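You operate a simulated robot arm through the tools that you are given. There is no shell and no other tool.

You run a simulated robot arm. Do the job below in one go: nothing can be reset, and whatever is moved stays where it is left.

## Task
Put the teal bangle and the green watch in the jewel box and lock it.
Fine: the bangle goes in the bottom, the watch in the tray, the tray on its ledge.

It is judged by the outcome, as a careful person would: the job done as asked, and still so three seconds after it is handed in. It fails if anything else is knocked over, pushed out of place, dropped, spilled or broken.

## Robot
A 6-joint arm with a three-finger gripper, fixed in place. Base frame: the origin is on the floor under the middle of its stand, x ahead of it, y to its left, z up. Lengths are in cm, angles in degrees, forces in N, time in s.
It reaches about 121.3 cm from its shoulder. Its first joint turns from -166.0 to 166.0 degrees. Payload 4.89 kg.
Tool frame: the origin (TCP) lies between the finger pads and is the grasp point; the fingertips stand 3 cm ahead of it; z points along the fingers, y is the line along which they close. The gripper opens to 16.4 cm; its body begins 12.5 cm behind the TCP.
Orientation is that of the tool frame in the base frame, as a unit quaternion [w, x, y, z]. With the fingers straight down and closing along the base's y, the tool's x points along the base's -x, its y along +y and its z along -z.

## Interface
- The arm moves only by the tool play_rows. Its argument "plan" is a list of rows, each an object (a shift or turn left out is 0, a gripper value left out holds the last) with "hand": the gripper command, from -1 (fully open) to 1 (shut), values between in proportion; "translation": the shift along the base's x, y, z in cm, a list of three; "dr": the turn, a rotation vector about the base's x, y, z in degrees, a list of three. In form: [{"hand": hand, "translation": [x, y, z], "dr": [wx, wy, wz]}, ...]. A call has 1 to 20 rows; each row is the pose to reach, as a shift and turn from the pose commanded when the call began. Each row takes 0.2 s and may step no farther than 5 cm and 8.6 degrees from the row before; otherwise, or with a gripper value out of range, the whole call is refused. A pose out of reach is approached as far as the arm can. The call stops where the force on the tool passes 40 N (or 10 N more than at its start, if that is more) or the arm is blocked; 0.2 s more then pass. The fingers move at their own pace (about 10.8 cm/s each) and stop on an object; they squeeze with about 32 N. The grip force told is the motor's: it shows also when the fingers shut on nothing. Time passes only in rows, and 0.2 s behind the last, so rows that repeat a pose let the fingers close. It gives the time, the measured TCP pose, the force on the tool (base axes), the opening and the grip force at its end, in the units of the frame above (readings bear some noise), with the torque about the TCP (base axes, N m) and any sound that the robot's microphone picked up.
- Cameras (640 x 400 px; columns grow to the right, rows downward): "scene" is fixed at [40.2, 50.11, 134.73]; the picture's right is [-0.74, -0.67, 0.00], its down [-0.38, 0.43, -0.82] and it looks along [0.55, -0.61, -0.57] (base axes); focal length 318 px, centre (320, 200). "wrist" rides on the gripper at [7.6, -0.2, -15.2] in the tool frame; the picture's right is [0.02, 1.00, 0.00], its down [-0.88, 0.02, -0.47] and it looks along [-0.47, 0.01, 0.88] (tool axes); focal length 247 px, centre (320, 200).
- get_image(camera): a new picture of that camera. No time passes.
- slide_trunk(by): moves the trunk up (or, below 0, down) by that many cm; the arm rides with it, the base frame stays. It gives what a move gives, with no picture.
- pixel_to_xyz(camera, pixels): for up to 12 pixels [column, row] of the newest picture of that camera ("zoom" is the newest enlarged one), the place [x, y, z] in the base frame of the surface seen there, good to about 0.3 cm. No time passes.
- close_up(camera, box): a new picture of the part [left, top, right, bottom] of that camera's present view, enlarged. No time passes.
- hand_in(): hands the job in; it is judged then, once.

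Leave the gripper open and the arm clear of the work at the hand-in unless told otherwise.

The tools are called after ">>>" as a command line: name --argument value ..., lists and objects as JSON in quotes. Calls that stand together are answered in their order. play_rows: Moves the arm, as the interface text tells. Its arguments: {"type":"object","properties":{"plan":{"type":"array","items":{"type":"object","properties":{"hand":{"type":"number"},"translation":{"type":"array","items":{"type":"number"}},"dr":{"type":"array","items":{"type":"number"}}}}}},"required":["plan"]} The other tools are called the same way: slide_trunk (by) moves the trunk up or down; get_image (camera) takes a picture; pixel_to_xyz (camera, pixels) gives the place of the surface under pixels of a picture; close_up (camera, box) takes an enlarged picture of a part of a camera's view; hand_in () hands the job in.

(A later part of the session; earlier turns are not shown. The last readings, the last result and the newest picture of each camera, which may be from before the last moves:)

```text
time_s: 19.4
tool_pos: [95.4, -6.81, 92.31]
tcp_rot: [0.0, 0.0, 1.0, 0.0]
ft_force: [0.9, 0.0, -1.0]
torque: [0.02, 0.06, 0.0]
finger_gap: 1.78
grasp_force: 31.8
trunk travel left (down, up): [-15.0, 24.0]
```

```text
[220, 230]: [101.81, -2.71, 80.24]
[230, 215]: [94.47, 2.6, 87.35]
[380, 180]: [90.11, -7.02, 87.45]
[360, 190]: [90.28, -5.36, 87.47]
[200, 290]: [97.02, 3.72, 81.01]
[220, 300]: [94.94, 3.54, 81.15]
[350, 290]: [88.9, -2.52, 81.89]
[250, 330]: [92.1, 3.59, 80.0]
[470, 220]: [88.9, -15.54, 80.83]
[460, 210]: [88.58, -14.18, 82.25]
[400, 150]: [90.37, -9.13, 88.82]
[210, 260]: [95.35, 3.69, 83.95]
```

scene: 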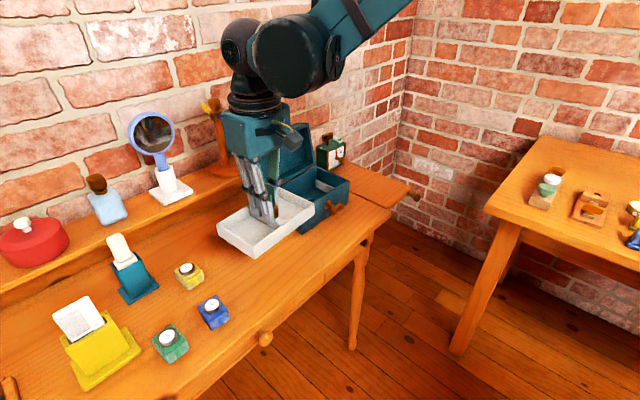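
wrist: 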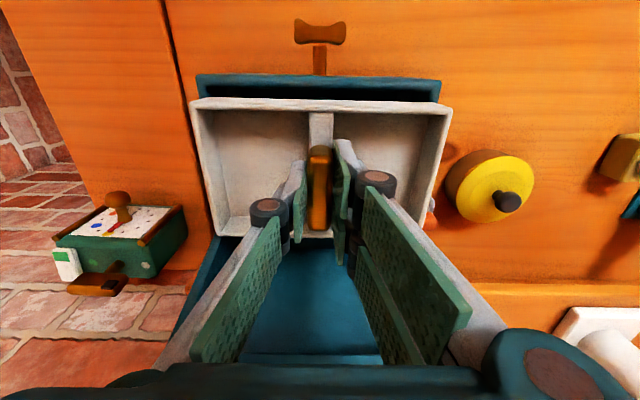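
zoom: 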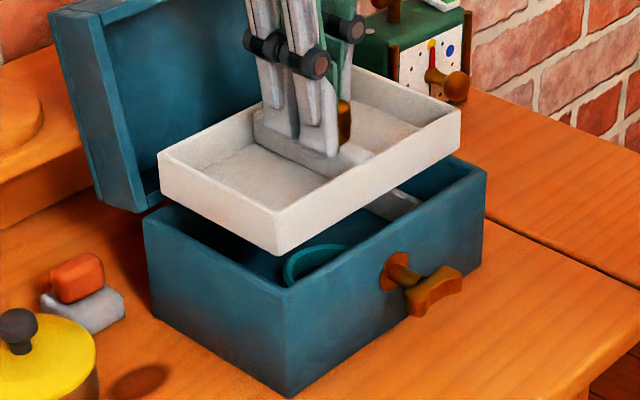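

Left wall gap is smaller than the right one: the tray should shift about −0.3 in y and −0.15 in x. I apply this and lower in small steps to just inside the rim.

>>> play_rows --plan '[{"translation": [-0.15, -0.3, 0]}, {"translation": [-0.15, -0.3, -0.8]}, {"translation": [-0.15, -0.3, -1.6]}, {"translation": [-0.15, -0.3, -2.2]}, {"translation": [-0.15, -0.3, -2.6]}, {"translation": [-0.15, -0.3, -2.6]}]'

>>> close_up --camera "scene" --box '[250, 140, 370, 235]'

>>> get_image --camera "wrist"

```text
time_s: 20.8
tool_pos: [95.15, -6.82, 89.7]
tcp_rot: [0.0, 0.0, 1.0, 0.0]
ft_force: [0.0, 0.3, -1.5]
torque: [0.01, -0.02, 0.0]
finger_gap: 1.73
grasp_force: 32.3
trunk travel left (down, up): [-15.0, 24.0]
```

```text
4.21 times, centred on (310, 188) of scene
```

zoom: 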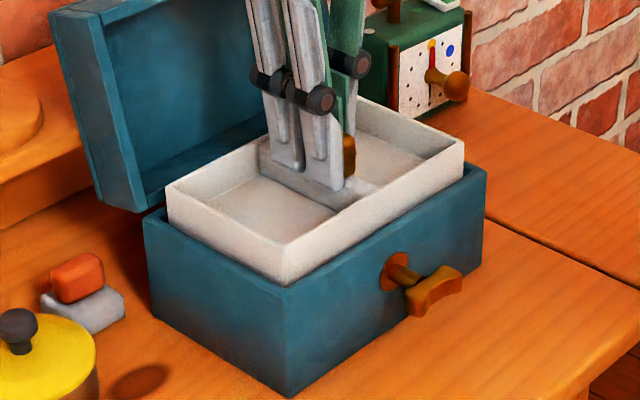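

```text
taken
```

wrist: 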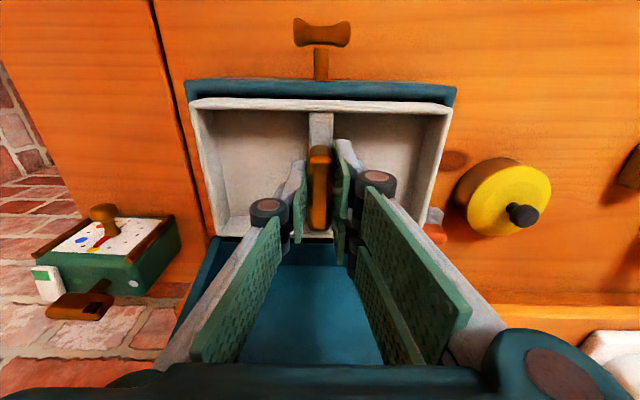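

No contact force; in the wrist view the tray (192–452) is centred within the box front (187–456). I check the gaps once more in the scene zoom.

>>> close_up --camera "scene" --box '[270, 170, 350, 220]'

>>> pixel_to_xyz --camera "zoom" --pixels '[[200, 60], [100, 120], [140, 180], [150, 215], [300, 200], [450, 100], [60, 130], [40, 145], [190, 235], [300, 215], [400, 160], [30, 130]]'

```text
8.00 times, centred on (310, 195) of scene
```

zoom: 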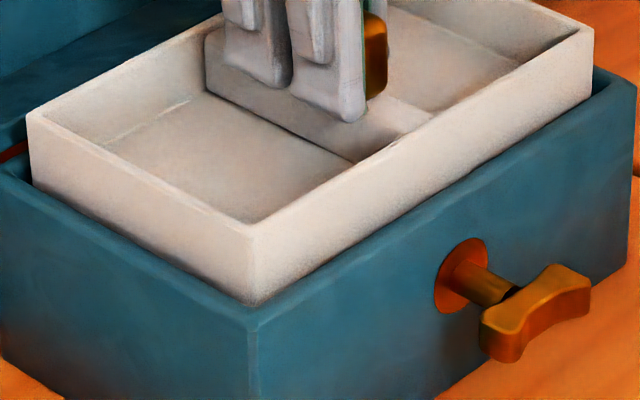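

```text
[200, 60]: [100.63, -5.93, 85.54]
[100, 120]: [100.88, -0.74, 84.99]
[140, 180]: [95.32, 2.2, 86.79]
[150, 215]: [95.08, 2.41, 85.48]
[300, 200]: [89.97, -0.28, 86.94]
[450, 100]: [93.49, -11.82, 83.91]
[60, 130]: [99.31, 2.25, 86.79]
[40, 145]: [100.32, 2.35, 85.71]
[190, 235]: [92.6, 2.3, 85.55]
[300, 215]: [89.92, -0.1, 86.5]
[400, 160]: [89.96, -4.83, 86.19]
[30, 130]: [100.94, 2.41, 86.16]
```

Gaps are about even all round (≈0.5 in y, ≈0.2 in x). I lower slowly toward the ledge.

>>> play_rows --plan '[{"translation": [0, 0, -0.6]}, {"translation": [0, 0, -1.2]}, {"translation": [0, 0, -1.8]}, {"translation": [0, 0, -2.4]}, {"translation": [0, 0, -2.9]}, {"translation": [0, 0, -3.2]}, {"translation": [0, 0, -3.4]}, {"translation": [0, 0, -3.4]}]'

>>> close_up --camera "scene" --box '[260, 150, 360, 220]'

```text
time_s: 22.6
tool_pos: [95.05, -7.21, 86.26]
tcp_rot: [0.0, -0.001, 1.0, 0.0]
ft_force: [-0.8, -0.1, -0.5]
torque: [0.03, 0.0, -0.01]
finger_gap: 1.75
grasp_force: 32.6
trunk travel left (down, up): [-15.0, 24.0]
```

```text
5.71 times, centred on (310, 185) of scene
```

zoom: 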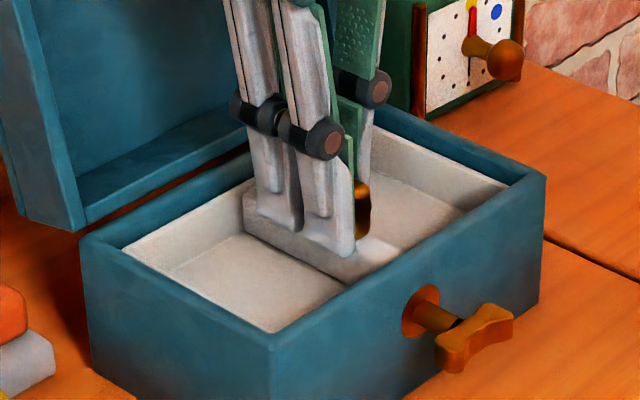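

No force yet; the tray is inside. I continue down in fine steps until I feel the ledge.

>>> play_rows --plan '[{"translation": [0, 0, -0.1]}, {"translation": [0, 0, -0.2]}, {"translation": [0, 0, -0.3]}, {"translation": [0, 0, -0.3]}]'

```text
time_s: 23.6
tool_pos: [95.12, -7.12, 86.01]
tcp_rot: [0.0, 0.0, 1.0, 0.0]
ft_force: [0.0, -0.4, -1.1]
torque: [0.0, -0.01, 0.02]
finger_gap: 1.76
grasp_force: 32.0
trunk travel left (down, up): [-15.0, 24.0]
```

>>> play_rows --plan '[{"translation": [0, 0, -0.1]}, {"translation": [0, 0, -0.2]}, {"translation": [0, 0, -0.3]}, {"translation": [0, 0, -0.3]}]'

```text
time_s: 24.8
tool_pos: [95.08, -7.03, 85.95]
tcp_rot: [0.0, -0.001, 1.0, 0.0]
ft_force: [-6.1, 1.4, 24.9]
torque: [0.02, 0.19, 0.06]
finger_gap: 1.76
grasp_force: 31.8
trunk travel left (down, up): [-15.0, 24.0]
stopped in row 4: the force on the tool passed its limit at 40 N (the readings are from after the stop); the commanded pose is now the measured one
```

Contact felt (25 N up) at TCP z≈85.9, which matches the ledge at 79.85. I check before releasing.

>>> close_up --camera "scene" --box '[260, 150, 360, 220]'

>>> get_image --camera "wrist"

```text
5.71 times, centred on (310, 185) of scene
```

zoom: 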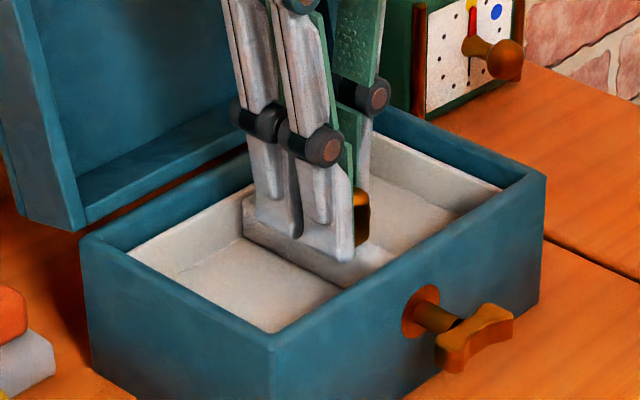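

```text
taken
```

wrist: 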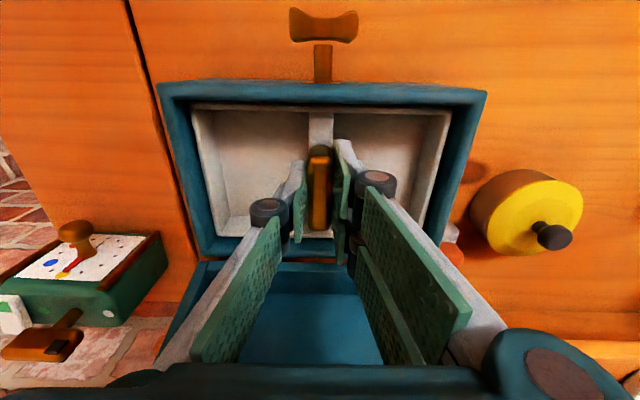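

The tray sits level inside. I open the fingers to ~6 cm and rise.

>>> play_rows --plan '[{"hand": 0.7}, {"hand": 0.3}, {"hand": 0.3}, {"hand": 0.3}, {"hand": 0.3, "translation": [0, 0, 3]}, {"translation": [0, 0, 7]}, {"translation": [0, 0, 11]}, {"translation": [0, 0, 11]}]'

>>> get_image --camera "wrist"

>>> close_up --camera "scene" --box '[260, 150, 360, 220]'

```text
time_s: 26.6
tool_pos: [95.26, -7.42, 97.0]
tcp_rot: [0.0, 0.0, 1.0, -0.002]
ft_force: [-0.5, 0.2, 1.0]
torque: [-0.02, -0.09, -0.03]
finger_gap: 5.73
grasp_force: 0.0
trunk travel left (down, up): [-15.0, 24.0]
```

```text
taken
```

wrist: 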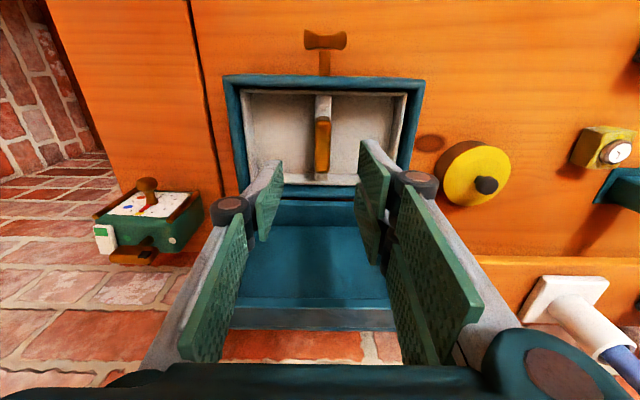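

```text
5.71 times, centred on (310, 185) of scene
```

zoom: 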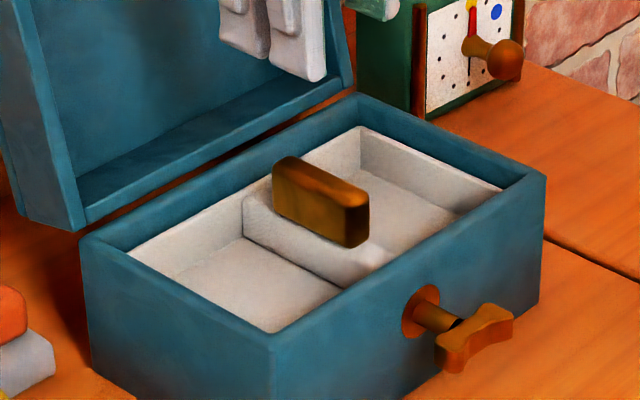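

The tray sits in the box. I verify that it's level and resting on both ledges by measuring its rim heights.

>>> close_up --camera "wrist" --box '[210, 60, 440, 210]'

>>> pixel_to_xyz --camera "zoom" --pixels '[[90, 95], [530, 105], [150, 325], [465, 335], [90, 60], [560, 70], [200, 200], [450, 200], [110, 200], [525, 200], [310, 120], [315, 320]]'

```text
2.67 times, centred on (325, 135) of wrist
```

zoom: 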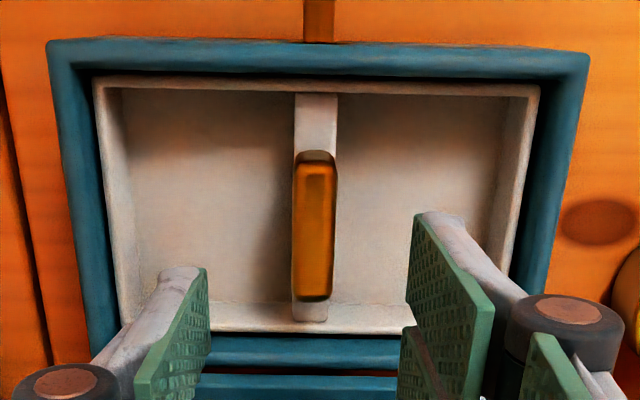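

```text
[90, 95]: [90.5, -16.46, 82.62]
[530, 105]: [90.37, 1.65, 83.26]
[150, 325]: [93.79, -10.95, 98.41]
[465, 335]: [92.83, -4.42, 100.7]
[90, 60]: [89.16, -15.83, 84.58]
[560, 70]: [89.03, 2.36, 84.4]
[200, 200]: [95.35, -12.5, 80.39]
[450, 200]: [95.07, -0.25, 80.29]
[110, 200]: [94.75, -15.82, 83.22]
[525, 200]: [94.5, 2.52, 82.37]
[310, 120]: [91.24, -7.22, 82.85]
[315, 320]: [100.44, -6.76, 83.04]
```

Tray rim is level (83.2 both ends), floor z≈80.35: it rests on the ledges. Next, the green watch: I move above it at (83.75, 43.9) while turning the gripper +90° so that it closes along x (single finger on the far side).

>>> play_rows --plan '[{"hand": 0.05, "translation": [-0.94, 4.24, 0], "dr": [0, 0, 7.5]}, {"translation": [-1.89, 8.49, 0], "dr": [0, 0, 15]}, {"translation": [-2.83, 12.73, 0], "dr": [0, 0, 22.5]}, {"translation": [-3.78, 16.98, 0], "dr": [0, 0, 30]}, {"translation": [-4.72, 21.22, 0], "dr": [0, 0, 37.5]}, {"translation": [-5.66, 25.46, 0], "dr": [0, 0, 45]}, {"translation": [-6.61, 29.71, 0], "dr": [0, 0, 52.5]}, {"translation": [-7.55, 33.95, 0], "dr": [0, 0, 60]}, {"translation": [-8.5, 38.2, 0], "dr": [0, 0, 67.5]}, {"translation": [-9.44, 42.44, 0], "dr": [0, 0, 75]}, {"translation": [-10.39, 46.69, 0], "dr": [0, 0, 82.5]}, {"translation": [-11.33, 50.93, 0], "dr": [0, 0, 90]}, {"translation": [-11.33, 50.93, 0], "dr": [0, 0, 90]}]'

>>> get_image --camera "wrist"

>>> get_image --camera "scene"

```text
time_s: 29.4
tool_pos: [83.94, 44.11, 96.98]
tcp_rot: [0.0, 0.707, -0.707, 0.0]
ft_force: [-0.1, 0.0, 0.2]
torque: [0.02, -0.01, -0.04]
finger_gap: 7.81
grasp_force: 0.1
trunk travel left (down, up): [-15.0, 24.0]
```

```text
taken
```

wrist: 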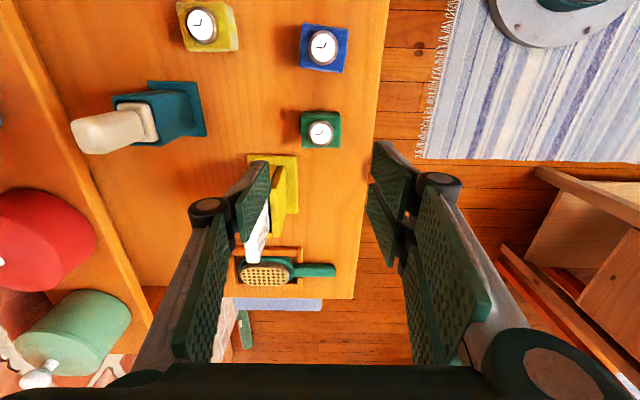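

```text
taken
```

scene: 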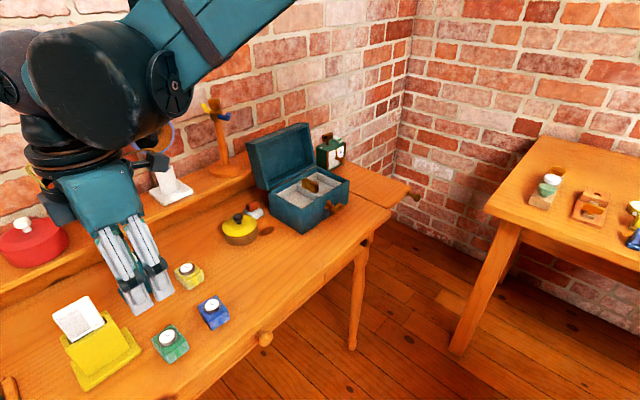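

The green watch appears at (320,130), centred. I enlarge and measure.

>>> close_up --camera "wrist" --box '[260, 90, 380, 170]'

>>> pixel_to_xyz --camera "zoom" --pixels '[[222, 150], [430, 170], [320, 125], [310, 285], [320, 220], [225, 280], [425, 285], [230, 130], [425, 130], [262, 220], [390, 220], [100, 330]]'

```text
5.00 times, centred on (320, 130) of wrist
```

zoom: 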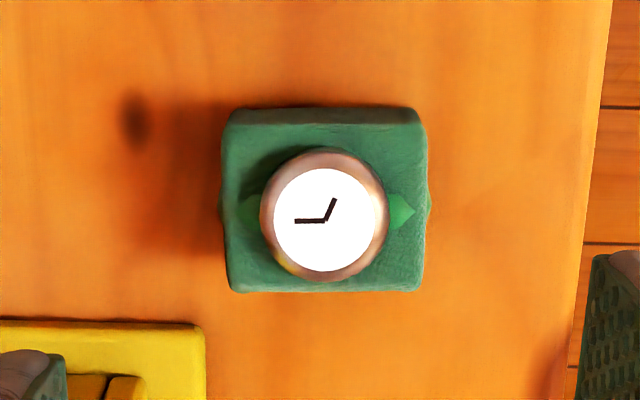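

```text
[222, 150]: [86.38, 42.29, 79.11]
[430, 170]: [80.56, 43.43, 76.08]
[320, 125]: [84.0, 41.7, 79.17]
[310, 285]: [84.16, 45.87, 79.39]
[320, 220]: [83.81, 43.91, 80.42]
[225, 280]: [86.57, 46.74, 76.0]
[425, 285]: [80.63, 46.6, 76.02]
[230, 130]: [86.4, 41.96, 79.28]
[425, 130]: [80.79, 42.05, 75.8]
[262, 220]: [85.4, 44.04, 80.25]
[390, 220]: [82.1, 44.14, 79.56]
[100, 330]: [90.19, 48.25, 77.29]
```

Watch centre ≈(83.8, 43.85). I shift −0.1 in x and −0.28 in y, and descend 16.7 cm to TCP z≈80.25 (tips at 77.2).

>>> play_rows --plan '[{"hand": 0.05, "translation": [-0.1, -0.28, -4]}, {"translation": [-0.1, -0.28, -8]}, {"translation": [-0.1, -0.28, -12]}, {"translation": [-0.1, -0.28, -15]}, {"translation": [-0.1, -0.28, -16.2]}, {"translation": [-0.1, -0.28, -16.7]}, {"translation": [-0.1, -0.28, -16.7]}]'

>>> get_image --camera "wrist"

>>> close_up --camera "scene" --box '[60, 240, 240, 400]'

```text
time_s: 31.0
tool_pos: [84.0, 43.63, 80.15]
tcp_rot: [0.001, -0.707, 0.707, -0.001]
ft_force: [0.4, 0.3, -0.6]
torque: [0.0, -0.02, 0.04]
finger_gap: 7.8
grasp_force: 0.1
trunk travel left (down, up): [-15.0, 24.0]
```

```text
taken
```

wrist: 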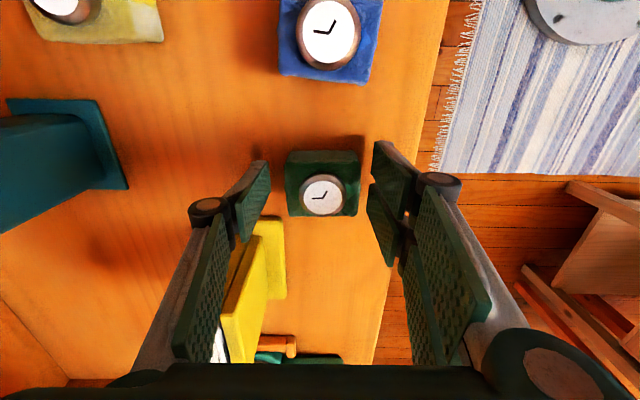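

```text
2.50 times, centred on (150, 320) of scene
```

zoom: 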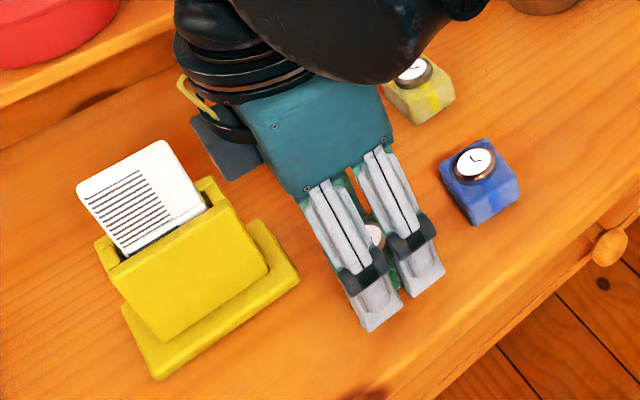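

The fingers straddle the watch well, clear of its neighbours. I close.

>>> play_rows --plan '[{"hand": 0.3}, {"hand": 0.5}, {"hand": 0.6}, {"hand": 0.6}, {"hand": 0.6}]'

>>> get_image --camera "wrist"

```text
time_s: 32.2
tool_pos: [84.01, 43.69, 80.1]
tcp_rot: [0.001, 0.707, -0.707, 0.0]
ft_force: [0.6, -0.1, -0.9]
torque: [0.04, 0.0, -0.01]
finger_gap: 5.52
grasp_force: 32.1
trunk travel left (down, up): [-15.0, 24.0]
```

```text
taken
```

wrist: 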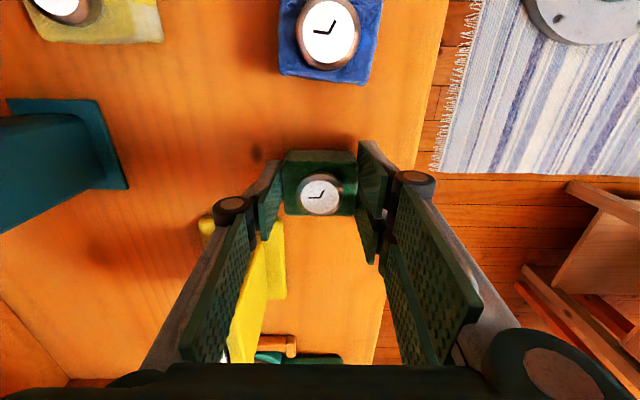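

Gripped at 5.52 cm, 32 N. I lift 4 cm and look how it hangs.

>>> play_rows --plan '[{"translation": [0, 0, 1]}, {"translation": [0, 0, 2.5]}, {"translation": [0, 0, 4]}, {"translation": [0, 0, 4]}]'

>>> get_image --camera "wrist"

>>> close_up --camera "scene" --box '[100, 240, 240, 370]'

```text
time_s: 33.2
tool_pos: [83.69, 43.62, 84.26]
tcp_rot: [-0.001, -0.707, 0.708, 0.0]
ft_force: [0.0, 0.3, -1.2]
torque: [0.02, -0.02, -0.02]
finger_gap: 5.51
grasp_force: 31.5
trunk travel left (down, up): [-15.0, 24.0]
```

```text
taken
```

wrist: 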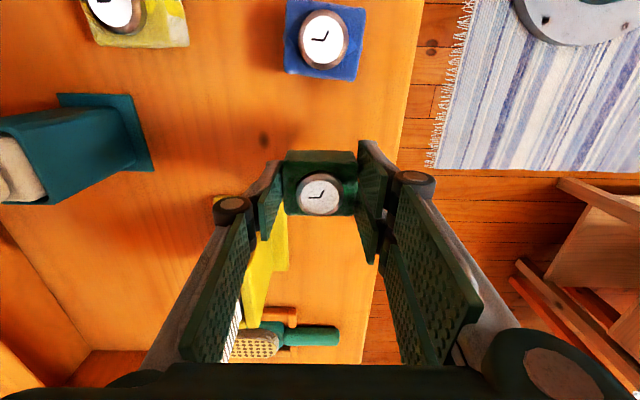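

```text
3.08 times, centred on (170, 305) of scene
```

zoom: 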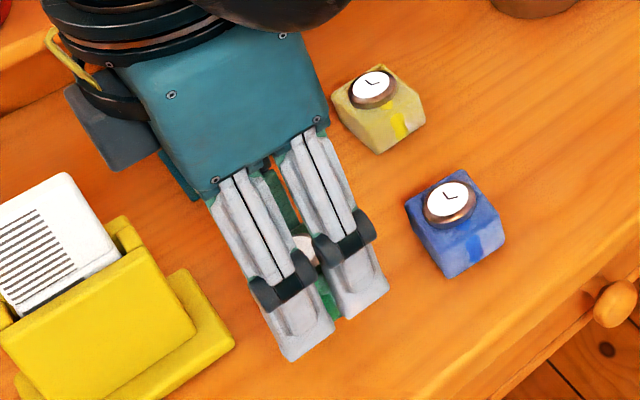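

The watch hangs straight. I'll put it in the right-hand (−y) compartment, which keeps the arm away from the stand. I lift to z≈98 and carry it to above (95.5, −11.7).

>>> play_rows --plan '[{"translation": [0, 0, 4.5]}, {"translation": [0, 0, 9]}, {"translation": [0, 0, 13.75]}, {"translation": [0.99, -4.61, 13.75]}, {"translation": [1.98, -9.22, 13.75]}, {"translation": [2.96, -13.83, 13.75]}, {"translation": [3.95, -18.43, 13.75]}, {"translation": [4.94, -23.04, 13.75]}, {"translation": [5.93, -27.65, 13.75]}, {"translation": [6.91, -32.26, 13.75]}, {"translation": [7.9, -36.87, 13.75]}, {"translation": [8.89, -41.48, 13.75]}, {"translation": [9.88, -46.08, 13.75]}, {"translation": [10.86, -50.69, 13.75]}, {"translation": [11.85, -55.3, 13.75]}, {"translation": [11.85, -55.3, 13.75]}]'

>>> get_image --camera "wrist"

>>> get_image --camera "scene"

```text
time_s: 36.6
tool_pos: [95.47, -12.44, 97.55]
tcp_rot: [0.0, -0.707, 0.707, 0.0]
ft_force: [0.0, -0.8, -0.5]
torque: [0.04, -0.02, -0.01]
finger_gap: 5.51
grasp_force: 31.7
trunk travel left (down, up): [-15.0, 24.0]
```

```text
taken
```

wrist: 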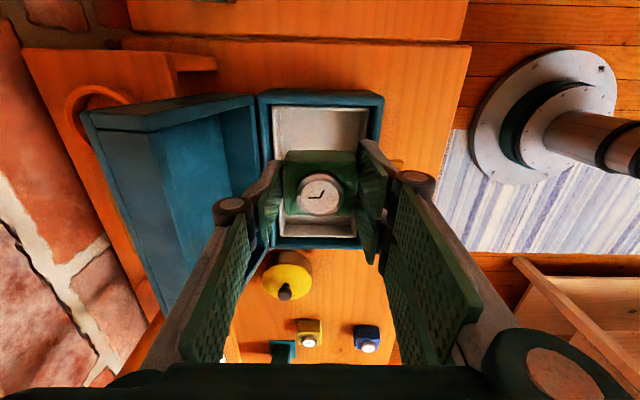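

```text
taken
```

scene: 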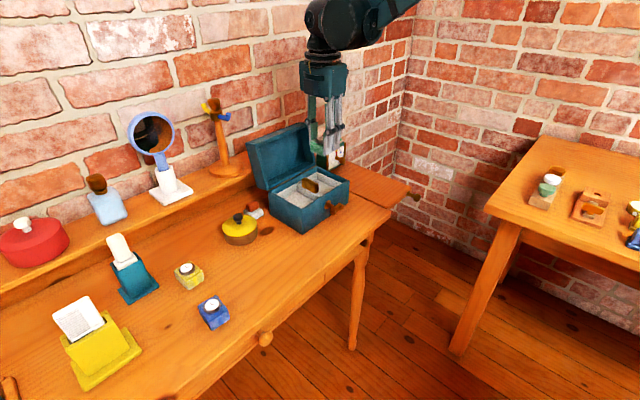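

The watch hangs over the right compartment. I measure the watch and the tray compartment in this picture.

>>> close_up --camera "wrist" --box '[240, 80, 400, 260]'

>>> pixel_to_xyz --camera "wrist" --pixels '[[320, 195], [290, 155], [350, 155], [345, 210], [295, 210], [320, 155], [275, 110], [368, 112], [322, 105], [320, 130], [262, 95], [380, 97]]'

```text
2.22 times, centred on (320, 170) of wrist
```

zoom: 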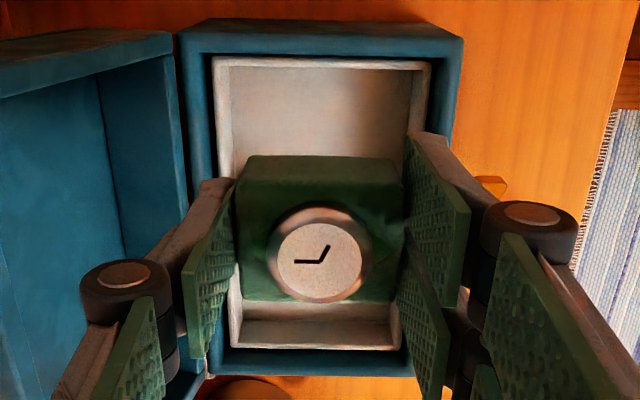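

```text
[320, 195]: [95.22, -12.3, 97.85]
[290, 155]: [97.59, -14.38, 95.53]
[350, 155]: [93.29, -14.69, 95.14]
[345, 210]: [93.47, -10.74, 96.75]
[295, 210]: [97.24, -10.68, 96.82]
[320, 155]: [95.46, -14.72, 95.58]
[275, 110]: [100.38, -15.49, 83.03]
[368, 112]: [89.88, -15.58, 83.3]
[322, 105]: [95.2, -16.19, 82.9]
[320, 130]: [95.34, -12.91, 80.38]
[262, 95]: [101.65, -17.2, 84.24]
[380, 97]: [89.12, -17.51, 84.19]
```

Relative to the compartment the watch needs about −0.2 in x and +0.4 in y. I correct this and lower 9 cm, then look again.

>>> play_rows --plan '[{"translation": [-0.2, 0.4, 0]}, {"translation": [-0.2, 0.4, -3]}, {"translation": [-0.2, 0.4, -6]}, {"translation": [-0.2, 0.4, -8]}, {"translation": [-0.2, 0.4, -9]}, {"translation": [-0.2, 0.4, -9]}]'

>>> get_image --camera "wrist"

>>> close_up --camera "scene" --box '[240, 50, 380, 220]'

```text
time_s: 38.0
tool_pos: [95.44, -11.65, 88.63]
tcp_rot: [-0.001, 0.707, -0.707, 0.0]
ft_force: [0.4, 1.0, 0.0]
torque: [-0.02, 0.02, -0.03]
finger_gap: 5.54
grasp_force: 31.8
trunk travel left (down, up): [-15.0, 24.0]
```

```text
taken
```

wrist: 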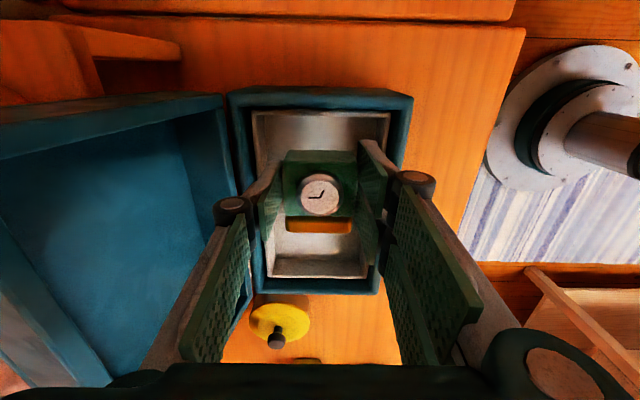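

```text
2.35 times, centred on (310, 135) of scene
```

zoom: 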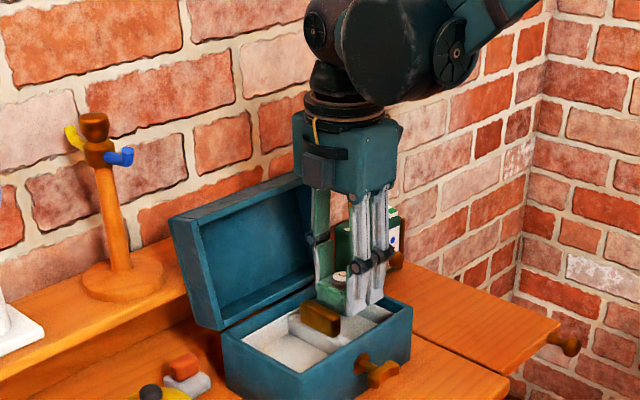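

>>> close_up --camera "wrist" --box '[220, 80, 420, 300]'

>>> close_up --camera "scene" --box '[310, 150, 350, 200]'

```text
1.82 times, centred on (320, 190) of wrist
```

zoom: 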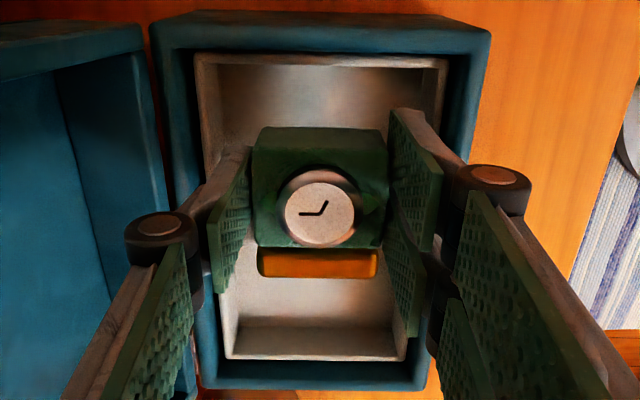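

```text
8.00 times, centred on (330, 175) of scene
```

zoom: 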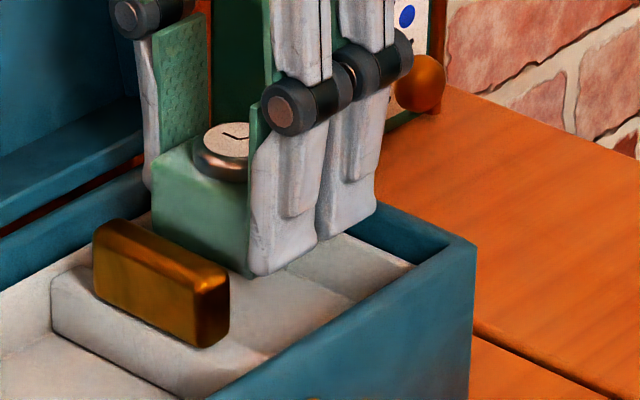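

Alignment is good. I shift −0.2 in y and lower 3.7 cm, slowly at the end.

>>> play_rows --plan '[{"translation": [0, -0.2, -1]}, {"translation": [0, -0.2, -2]}, {"translation": [0, -0.2, -2.8]}, {"translation": [0, -0.2, -3.3]}, {"translation": [0, -0.2, -3.6]}, {"translation": [0, -0.2, -3.6]}]'

>>> close_up --camera "scene" --box '[290, 130, 360, 210]'

```text
time_s: 39.4
tool_pos: [95.43, -11.53, 85.1]
tcp_rot: [0.0, -0.707, 0.707, 0.0]
ft_force: [-1.1, -0.7, -0.3]
torque: [0.0, 0.03, -0.02]
finger_gap: 5.52
grasp_force: 31.7
trunk travel left (down, up): [-15.0, 24.0]
```

```text
5.00 times, centred on (325, 170) of scene
```

zoom: 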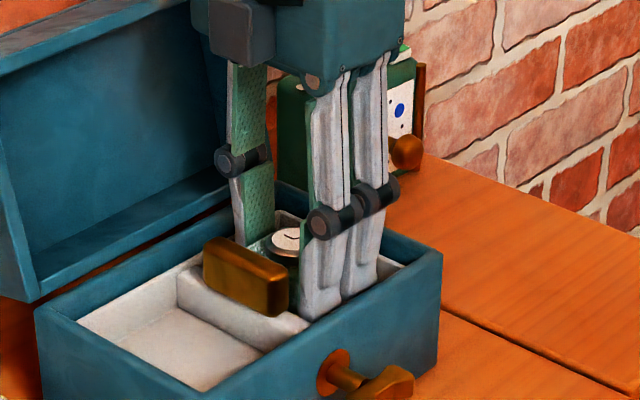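

No contact yet at TCP 85.1. I go down in 0.1 steps.

>>> play_rows --plan '[{"translation": [0, 0, -0.1]}, {"translation": [0, 0, -0.2]}, {"translation": [0, 0, -0.3]}]'

```text
time_s: 40.2
tool_pos: [95.45, -11.59, 84.89]
tcp_rot: [0.0, 0.707, -0.707, 0.0]
ft_force: [0.0, 0.1, -1.2]
torque: [-0.01, 0.0, 0.0]
finger_gap: 5.52
grasp_force: 32.3
trunk travel left (down, up): [-15.0, 24.0]
```

>>> play_rows --plan '[{"translation": [0, 0, -0.1]}, {"translation": [0, 0, -0.15]}]'

```text
time_s: 40.8
tool_pos: [95.32, -11.37, 84.73]
tcp_rot: [0.0, 0.707, -0.707, 0.0]
ft_force: [0.4, 0.2, -1.3]
torque: [0.01, 0.01, 0.0]
finger_gap: 5.52
grasp_force: 31.7
trunk travel left (down, up): [-15.0, 24.0]
```

Still free; two more small steps.

>>> play_rows --plan '[{"translation": [0, 0, -0.1]}, {"translation": [0, 0, -0.2]}]'

```text
time_s: 41.4
tool_pos: [95.43, -11.45, 84.59]
tcp_rot: [0.001, -0.707, 0.707, 0.0]
ft_force: [0.3, -1.1, -0.2]
torque: [-0.02, 0.0, -0.03]
finger_gap: 5.51
grasp_force: 32.2
trunk travel left (down, up): [-15.0, 24.0]
```

>>> play_rows --plan '[{"translation": [0, 0, -0.1]}, {"translation": [0, 0, -0.15]}]'

```text
time_s: 42.0
tool_pos: [95.37, -11.53, 84.56]
tcp_rot: [0.001, -0.707, 0.707, -0.001]
ft_force: [-0.1, -0.2, 30.6]
torque: [0.04, 0.08, 0.02]
finger_gap: 5.52
grasp_force: 32.1
trunk travel left (down, up): [-15.0, 24.0]
```

Contact: 30 N. I relieve 0.1 cm, then open only a little (gap ≈6.4) so the fingers don't press on the tray walls, then rise.

>>> play_rows --plan '[{"translation": [0, 0, 0.12]}, {"hand": 0.3, "translation": [0, 0, 0.12]}, {"hand": 0.22, "translation": [0, 0, 0.12]}, {"hand": 0.22, "translation": [0, 0, 0.12]}]'

>>> close_up --camera "wrist" --box '[200, 80, 440, 300]'

```text
time_s: 43.0
tool_pos: [95.41, -11.5, 84.33]
tcp_rot: [0.0, 0.707, -0.707, 0.0]
ft_force: [0.2, -0.2, 0.3]
torque: [-0.03, 0.0, 0.01]
finger_gap: 6.4
grasp_force: 0.0
trunk travel left (down, up): [-15.0, 24.0]
```

```text
1.82 times, centred on (320, 190) of wrist
```

zoom: 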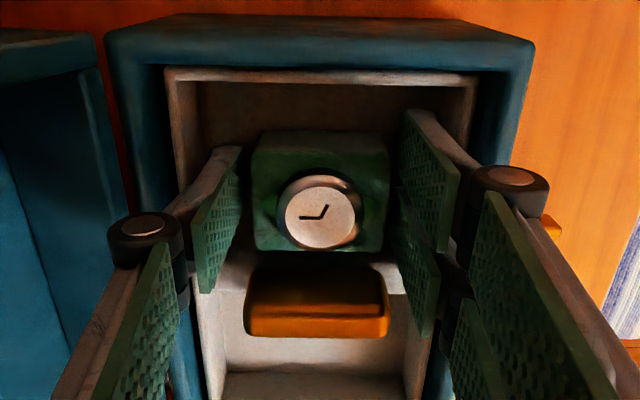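

Released cleanly (force ≈0). I rise 14 cm and check.

>>> play_rows --plan '[{"translation": [0, 0, 1]}, {"translation": [0, 0, 4]}, {"translation": [0, 0, 8]}, {"translation": [0, 0, 12]}, {"translation": [0, 0, 16]}, {"translation": [0, 0, 16]}]'

>>> get_image --camera "wrist"

>>> close_up --camera "scene" --box '[260, 150, 360, 220]'

```text
time_s: 44.4
tool_pos: [95.58, -11.4, 100.62]
tcp_rot: [0.0, 0.707, -0.707, -0.001]
ft_force: [-1.1, -0.3, -0.2]
torque: [0.03, -0.05, -0.01]
finger_gap: 6.41
grasp_force: 0.1
trunk travel left (down, up): [-15.0, 24.0]
```

```text
taken
```

wrist: 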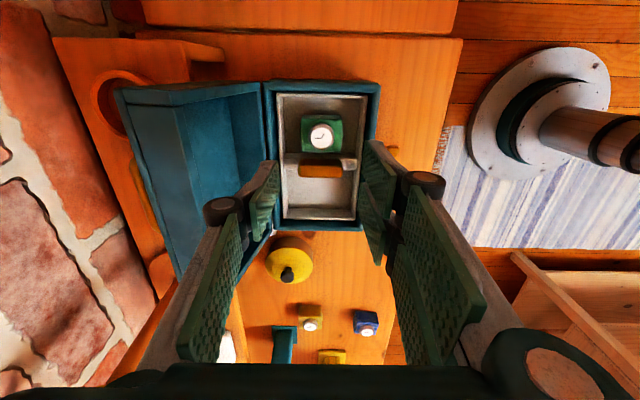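

```text
5.71 times, centred on (310, 185) of scene
```

zoom: 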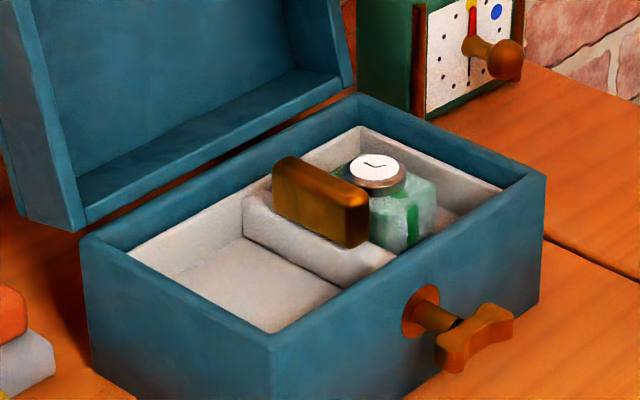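

The watch sits flat in the tray's right compartment. Next the lid: I measure what's behind and around it in this wrist view, e.g. the ring at (125,105), lid edges, and the free space.

>>> pixel_to_xyz --camera "wrist" --pixels '[[100, 100], [130, 85], [190, 60], [220, 50], [118, 92], [262, 85], [180, 275], [150, 185], [200, 180], [105, 200], [160, 265], [60, 150]]'

>>> close_up --camera "wrist" --box '[20, 20, 290, 290]'

```text
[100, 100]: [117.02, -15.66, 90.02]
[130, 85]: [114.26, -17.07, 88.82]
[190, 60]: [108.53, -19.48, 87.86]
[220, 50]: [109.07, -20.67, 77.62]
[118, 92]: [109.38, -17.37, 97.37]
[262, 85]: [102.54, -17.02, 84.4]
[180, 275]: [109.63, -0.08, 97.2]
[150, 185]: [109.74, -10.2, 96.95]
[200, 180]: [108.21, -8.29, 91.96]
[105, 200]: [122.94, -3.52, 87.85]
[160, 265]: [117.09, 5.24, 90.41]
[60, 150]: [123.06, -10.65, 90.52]
```

```text
1.48 times, centred on (155, 155) of wrist
```

zoom: 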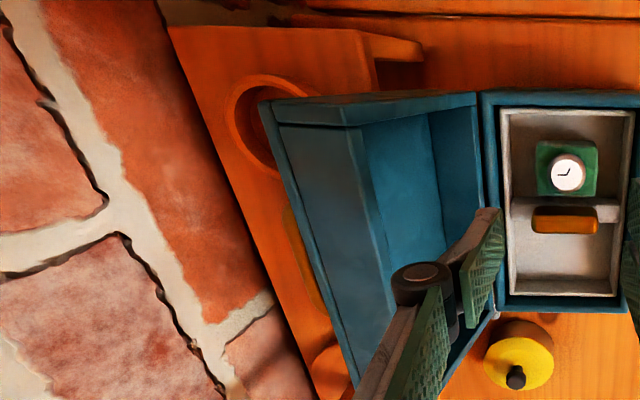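

There's a shelf behind the lid with a ring-shaped object near (116, −15.7, 90). I need a clear look behind the lid, so I move up and forward to about (108, −6, 113).

>>> play_rows --plan '[{"translation": [0, 1, 4]}, {"translation": [0, 2, 8]}, {"translation": [2, 3, 12]}, {"translation": [5, 4, 12.5]}, {"translation": [8, 5, 12.5]}, {"translation": [11, 5.4, 12.5]}, {"translation": [12.5, 5.4, 12.5]}, {"translation": [12.5, 5.4, 12.5]}]'

>>> get_image --camera "wrist"

>>> get_image --camera "scene"

```text
time_s: 46.2
tool_pos: [107.91, -6.18, 112.88]
tcp_rot: [0.0, -0.707, 0.707, 0.0]
ft_force: [0.1, -0.2, -0.8]
torque: [0.0, 0.06, 0.01]
finger_gap: 6.4
grasp_force: 0.1
trunk travel left (down, up): [-15.0, 24.0]
```

```text
taken
```

wrist: 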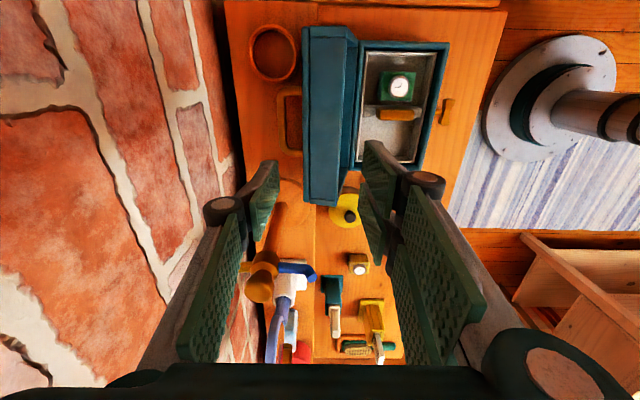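

```text
taken
```

scene: 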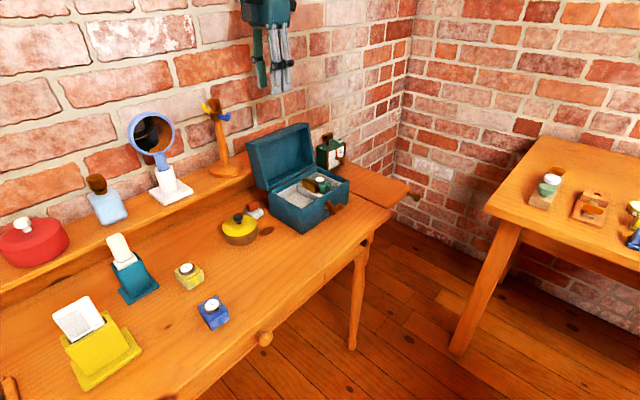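

I can see behind the lid now. I zoom in on that area and measure.

>>> close_up --camera "wrist" --box '[220, 0, 460, 210]'

>>> pixel_to_xyz --camera "zoom" --pixels '[[150, 65], [140, 140], [90, 140], [205, 230], [185, 250], [210, 280], [235, 150], [300, 150], [232, 370], [330, 370], [240, 70], [170, 330]]'

```text
1.90 times, centred on (340, 105) of wrist
```

zoom: 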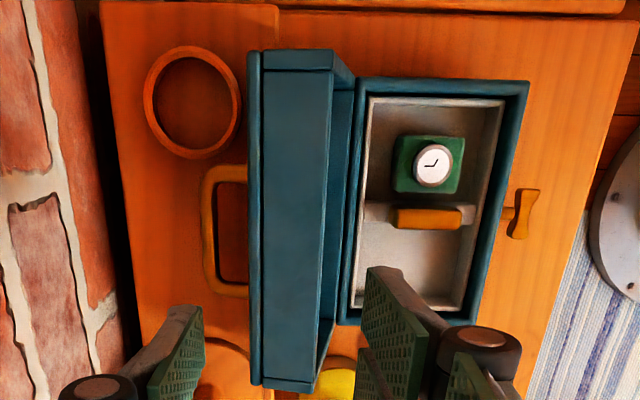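

```text
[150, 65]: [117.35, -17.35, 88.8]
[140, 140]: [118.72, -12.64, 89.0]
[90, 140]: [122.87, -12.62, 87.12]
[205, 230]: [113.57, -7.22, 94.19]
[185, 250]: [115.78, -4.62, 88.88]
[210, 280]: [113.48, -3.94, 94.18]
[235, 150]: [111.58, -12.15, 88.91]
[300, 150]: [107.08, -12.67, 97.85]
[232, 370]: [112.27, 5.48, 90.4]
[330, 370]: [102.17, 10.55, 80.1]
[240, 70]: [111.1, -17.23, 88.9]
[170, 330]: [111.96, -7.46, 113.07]
```

A rectangular frame stands right behind the lid (z≈94.2, x up to 113.7, y −10.5…−3.5) and a ring lies at x≥111.5, y≈−16. I look closer at those.

>>> close_up --camera "wrist" --box '[240, 15, 340, 165]'

>>> pixel_to_xyz --camera "zoom" --pixels '[[258, 215], [300, 200], [258, 300], [262, 365], [305, 380], [290, 290], [285, 330], [195, 90], [290, 120], [230, 165], [235, 60], [240, 110]]'

```text
2.67 times, centred on (290, 90) of wrist
```

zoom: 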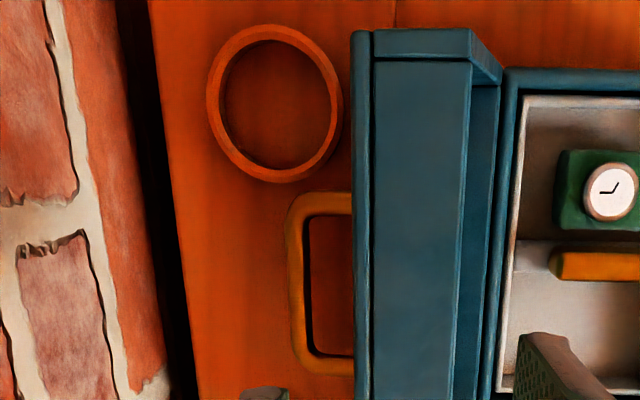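

```text
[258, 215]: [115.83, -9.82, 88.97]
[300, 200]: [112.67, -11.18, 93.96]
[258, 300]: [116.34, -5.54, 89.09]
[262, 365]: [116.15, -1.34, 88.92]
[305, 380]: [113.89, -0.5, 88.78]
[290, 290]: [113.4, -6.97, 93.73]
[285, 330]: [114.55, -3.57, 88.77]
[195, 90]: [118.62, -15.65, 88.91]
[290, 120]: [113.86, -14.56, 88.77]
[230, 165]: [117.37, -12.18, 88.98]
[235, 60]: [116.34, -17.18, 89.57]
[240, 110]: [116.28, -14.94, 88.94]
```

The rectangular loop is the lid's own handle (its outer bar at x≈113, y −11…−3.6, z≈94), so I can close the lid by that. I want the single finger inside the loop, so the gripper must turn from yaw +90° to −90°. First half of that turn here, in free air.

>>> play_rows --plan '[{"hand": 0.22, "dr": [0, 0, -8.2]}, {"dr": [0, 0, -16.4]}, {"dr": [0, 0, -24.6]}, {"dr": [0, 0, -32.8]}, {"dr": [0, 0, -41]}, {"dr": [0, 0, -49.2]}, {"dr": [0, 0, -57.4]}, {"dr": [0, 0, -65.6]}, {"dr": [0, 0, -73.8]}, {"dr": [0, 0, -82]}, {"dr": [0, 0, -90]}, {"dr": [0, 0, -90]}]'

>>> get_image --camera "wrist"

```text
time_s: 48.8
tool_pos: [107.96, -6.06, 113.01]
tcp_rot: [0.0, 0.001, 1.0, 0.001]
ft_force: [0.3, -0.3, 0.2]
torque: [-0.02, 0.0, 0.0]
finger_gap: 6.38
grasp_force: 0.2
trunk travel left (down, up): [-15.0, 24.0]
```

```text
taken
```

wrist: 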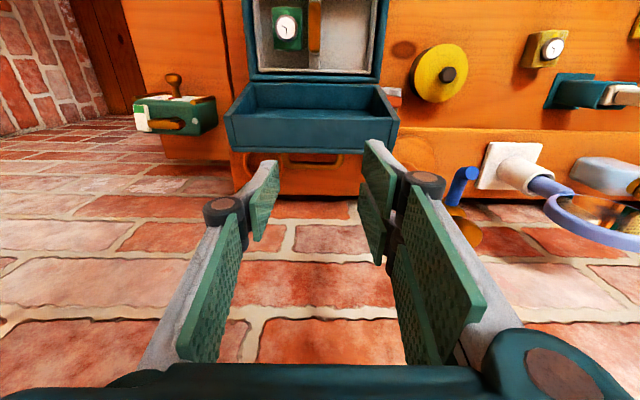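

Fine so far. Second half of the turn to yaw −90°.

>>> play_rows --plan '[{"dr": [0, 0, -8.2]}, {"dr": [0, 0, -16.4]}, {"dr": [0, 0, -24.6]}, {"dr": [0, 0, -32.8]}, {"dr": [0, 0, -41]}, {"dr": [0, 0, -49.2]}, {"dr": [0, 0, -57.4]}, {"dr": [0, 0, -65.6]}, {"dr": [0, 0, -73.8]}, {"dr": [0, 0, -82]}, {"dr": [0, 0, -90]}, {"dr": [0, 0, -90]}]'

>>> get_image --camera "wrist"

>>> get_image --camera "scene"

```text
time_s: 51.4
tool_pos: [107.9, -6.08, 113.0]
tcp_rot: [0.0, 0.708, 0.706, 0.0]
ft_force: [0.3, 0.0, 0.5]
torque: [0.01, 0.0, 0.03]
finger_gap: 6.39
grasp_force: 0.0
trunk travel left (down, up): [-15.0, 24.0]
```

```text
taken
```

wrist: 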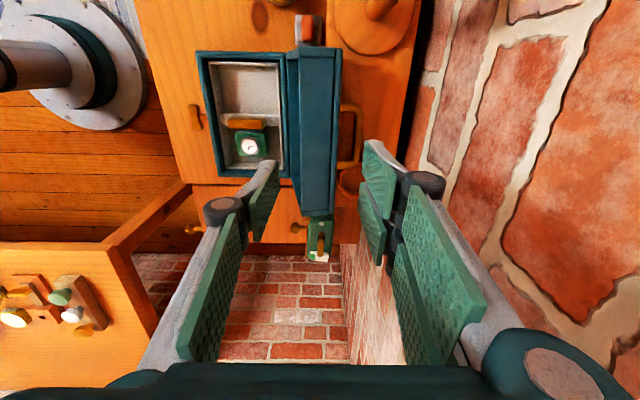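

```text
taken
```

scene: 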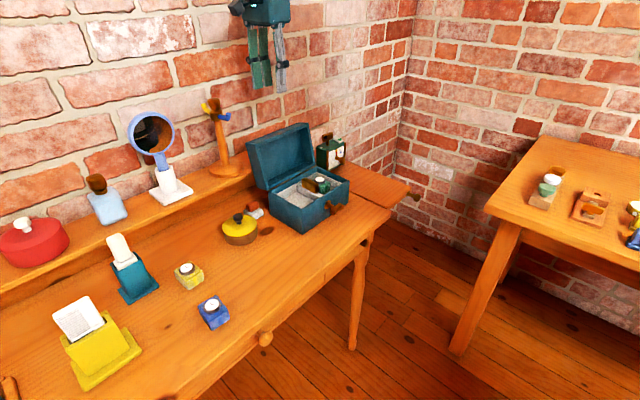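

Now image right is +x. The handle loop shows at (348,135). I enlarge and measure it.

>>> close_up --camera "wrist" --box '[290, 60, 410, 210]'

>>> pixel_to_xyz --camera "zoom" --pixels '[[300, 120], [340, 200], [344, 150], [346, 240], [305, 280], [300, 200], [270, 130], [280, 280], [240, 200], [270, 60], [352, 200], [335, 200]]'

```text
2.67 times, centred on (350, 135) of wrist
```

zoom: 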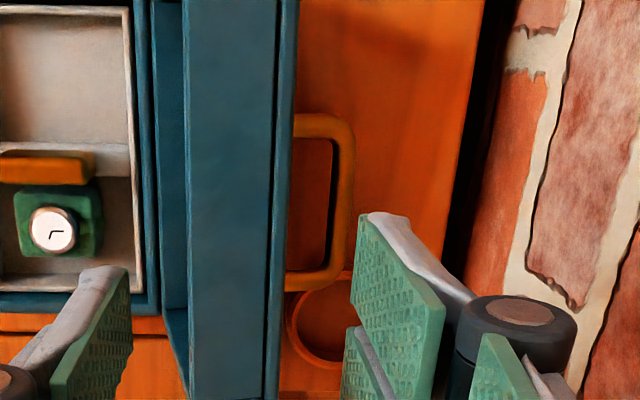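

```text
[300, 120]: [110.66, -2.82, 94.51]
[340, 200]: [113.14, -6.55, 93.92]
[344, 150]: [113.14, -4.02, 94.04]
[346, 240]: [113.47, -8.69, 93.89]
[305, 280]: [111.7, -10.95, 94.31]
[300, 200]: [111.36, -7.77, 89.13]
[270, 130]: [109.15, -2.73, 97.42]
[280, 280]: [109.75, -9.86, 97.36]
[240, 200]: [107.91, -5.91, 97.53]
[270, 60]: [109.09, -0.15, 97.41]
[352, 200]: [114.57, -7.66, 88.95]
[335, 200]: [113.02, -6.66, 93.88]
```

Bar centre ≈(113.2, −6.9), z 93–94, loop inside y −10…−3.7. I narrow the fingers to ~2.3 cm and move to above the bar at z≈104.

>>> play_rows --plan '[{"hand": 0.72, "translation": [1.5, -0.2, -1]}, {"translation": [3, -0.4, -2.5]}, {"translation": [4.5, -0.7, -4]}, {"translation": [5.25, -0.8, -6.5]}, {"translation": [5.25, -0.8, -9]}, {"translation": [5.25, -0.8, -9]}]'

>>> get_image --camera "wrist"

>>> get_image --camera "scene"

```text
time_s: 52.8
tool_pos: [113.16, -6.9, 104.06]
tcp_rot: [0.001, 0.707, 0.707, 0.0]
ft_force: [0.7, 0.4, -0.8]
torque: [0.0, 0.06, 0.02]
finger_gap: 2.32
grasp_force: 0.1
trunk travel left (down, up): [-15.0, 24.0]
```

```text
taken
```

wrist: 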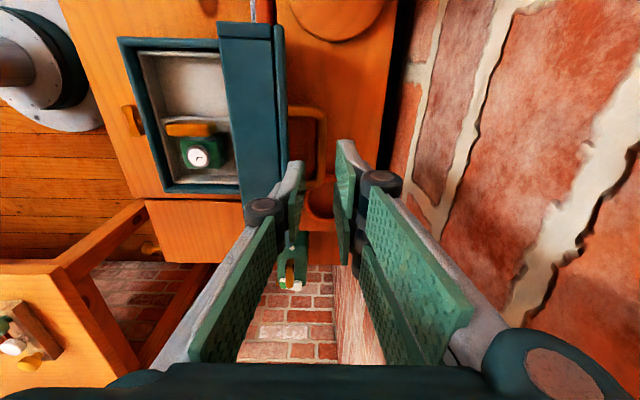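

```text
taken
```

scene: 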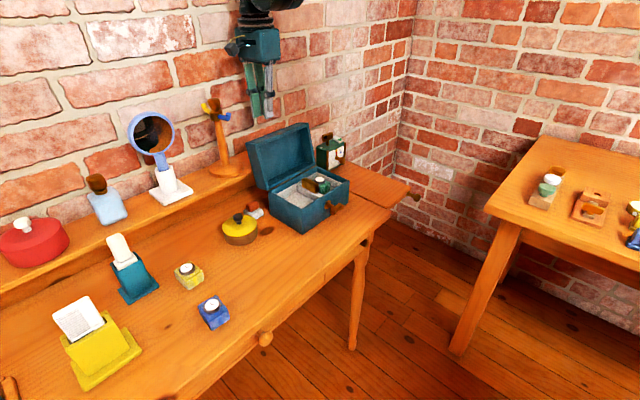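

Reach is good. I zoom in on the bar to align exactly.

>>> close_up --camera "wrist" --box '[260, 90, 380, 240]'

>>> pixel_to_xyz --camera "zoom" --pixels '[[325, 120], [330, 160], [320, 120], [335, 120], [325, 180], [250, 60], [260, 230], [280, 55], [300, 270], [230, 100], [244, 150], [340, 110]]'

```text
2.67 times, centred on (320, 165) of wrist
```

zoom: 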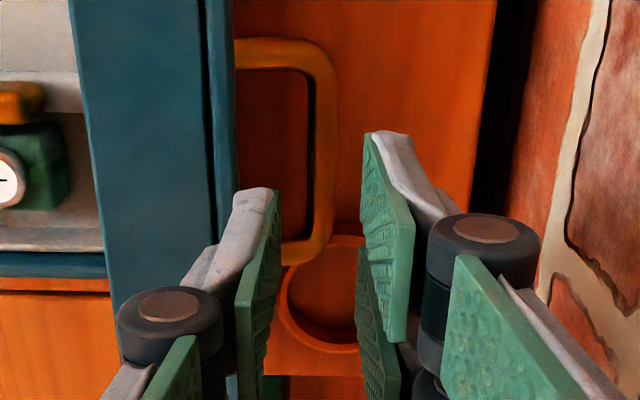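

```text
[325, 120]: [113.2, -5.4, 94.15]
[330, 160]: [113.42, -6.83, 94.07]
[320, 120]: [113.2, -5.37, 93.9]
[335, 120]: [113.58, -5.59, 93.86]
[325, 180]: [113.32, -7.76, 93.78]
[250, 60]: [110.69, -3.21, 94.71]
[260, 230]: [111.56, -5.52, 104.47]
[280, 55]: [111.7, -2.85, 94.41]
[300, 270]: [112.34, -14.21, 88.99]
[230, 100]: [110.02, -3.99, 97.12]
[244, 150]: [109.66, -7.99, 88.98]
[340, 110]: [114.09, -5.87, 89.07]
```

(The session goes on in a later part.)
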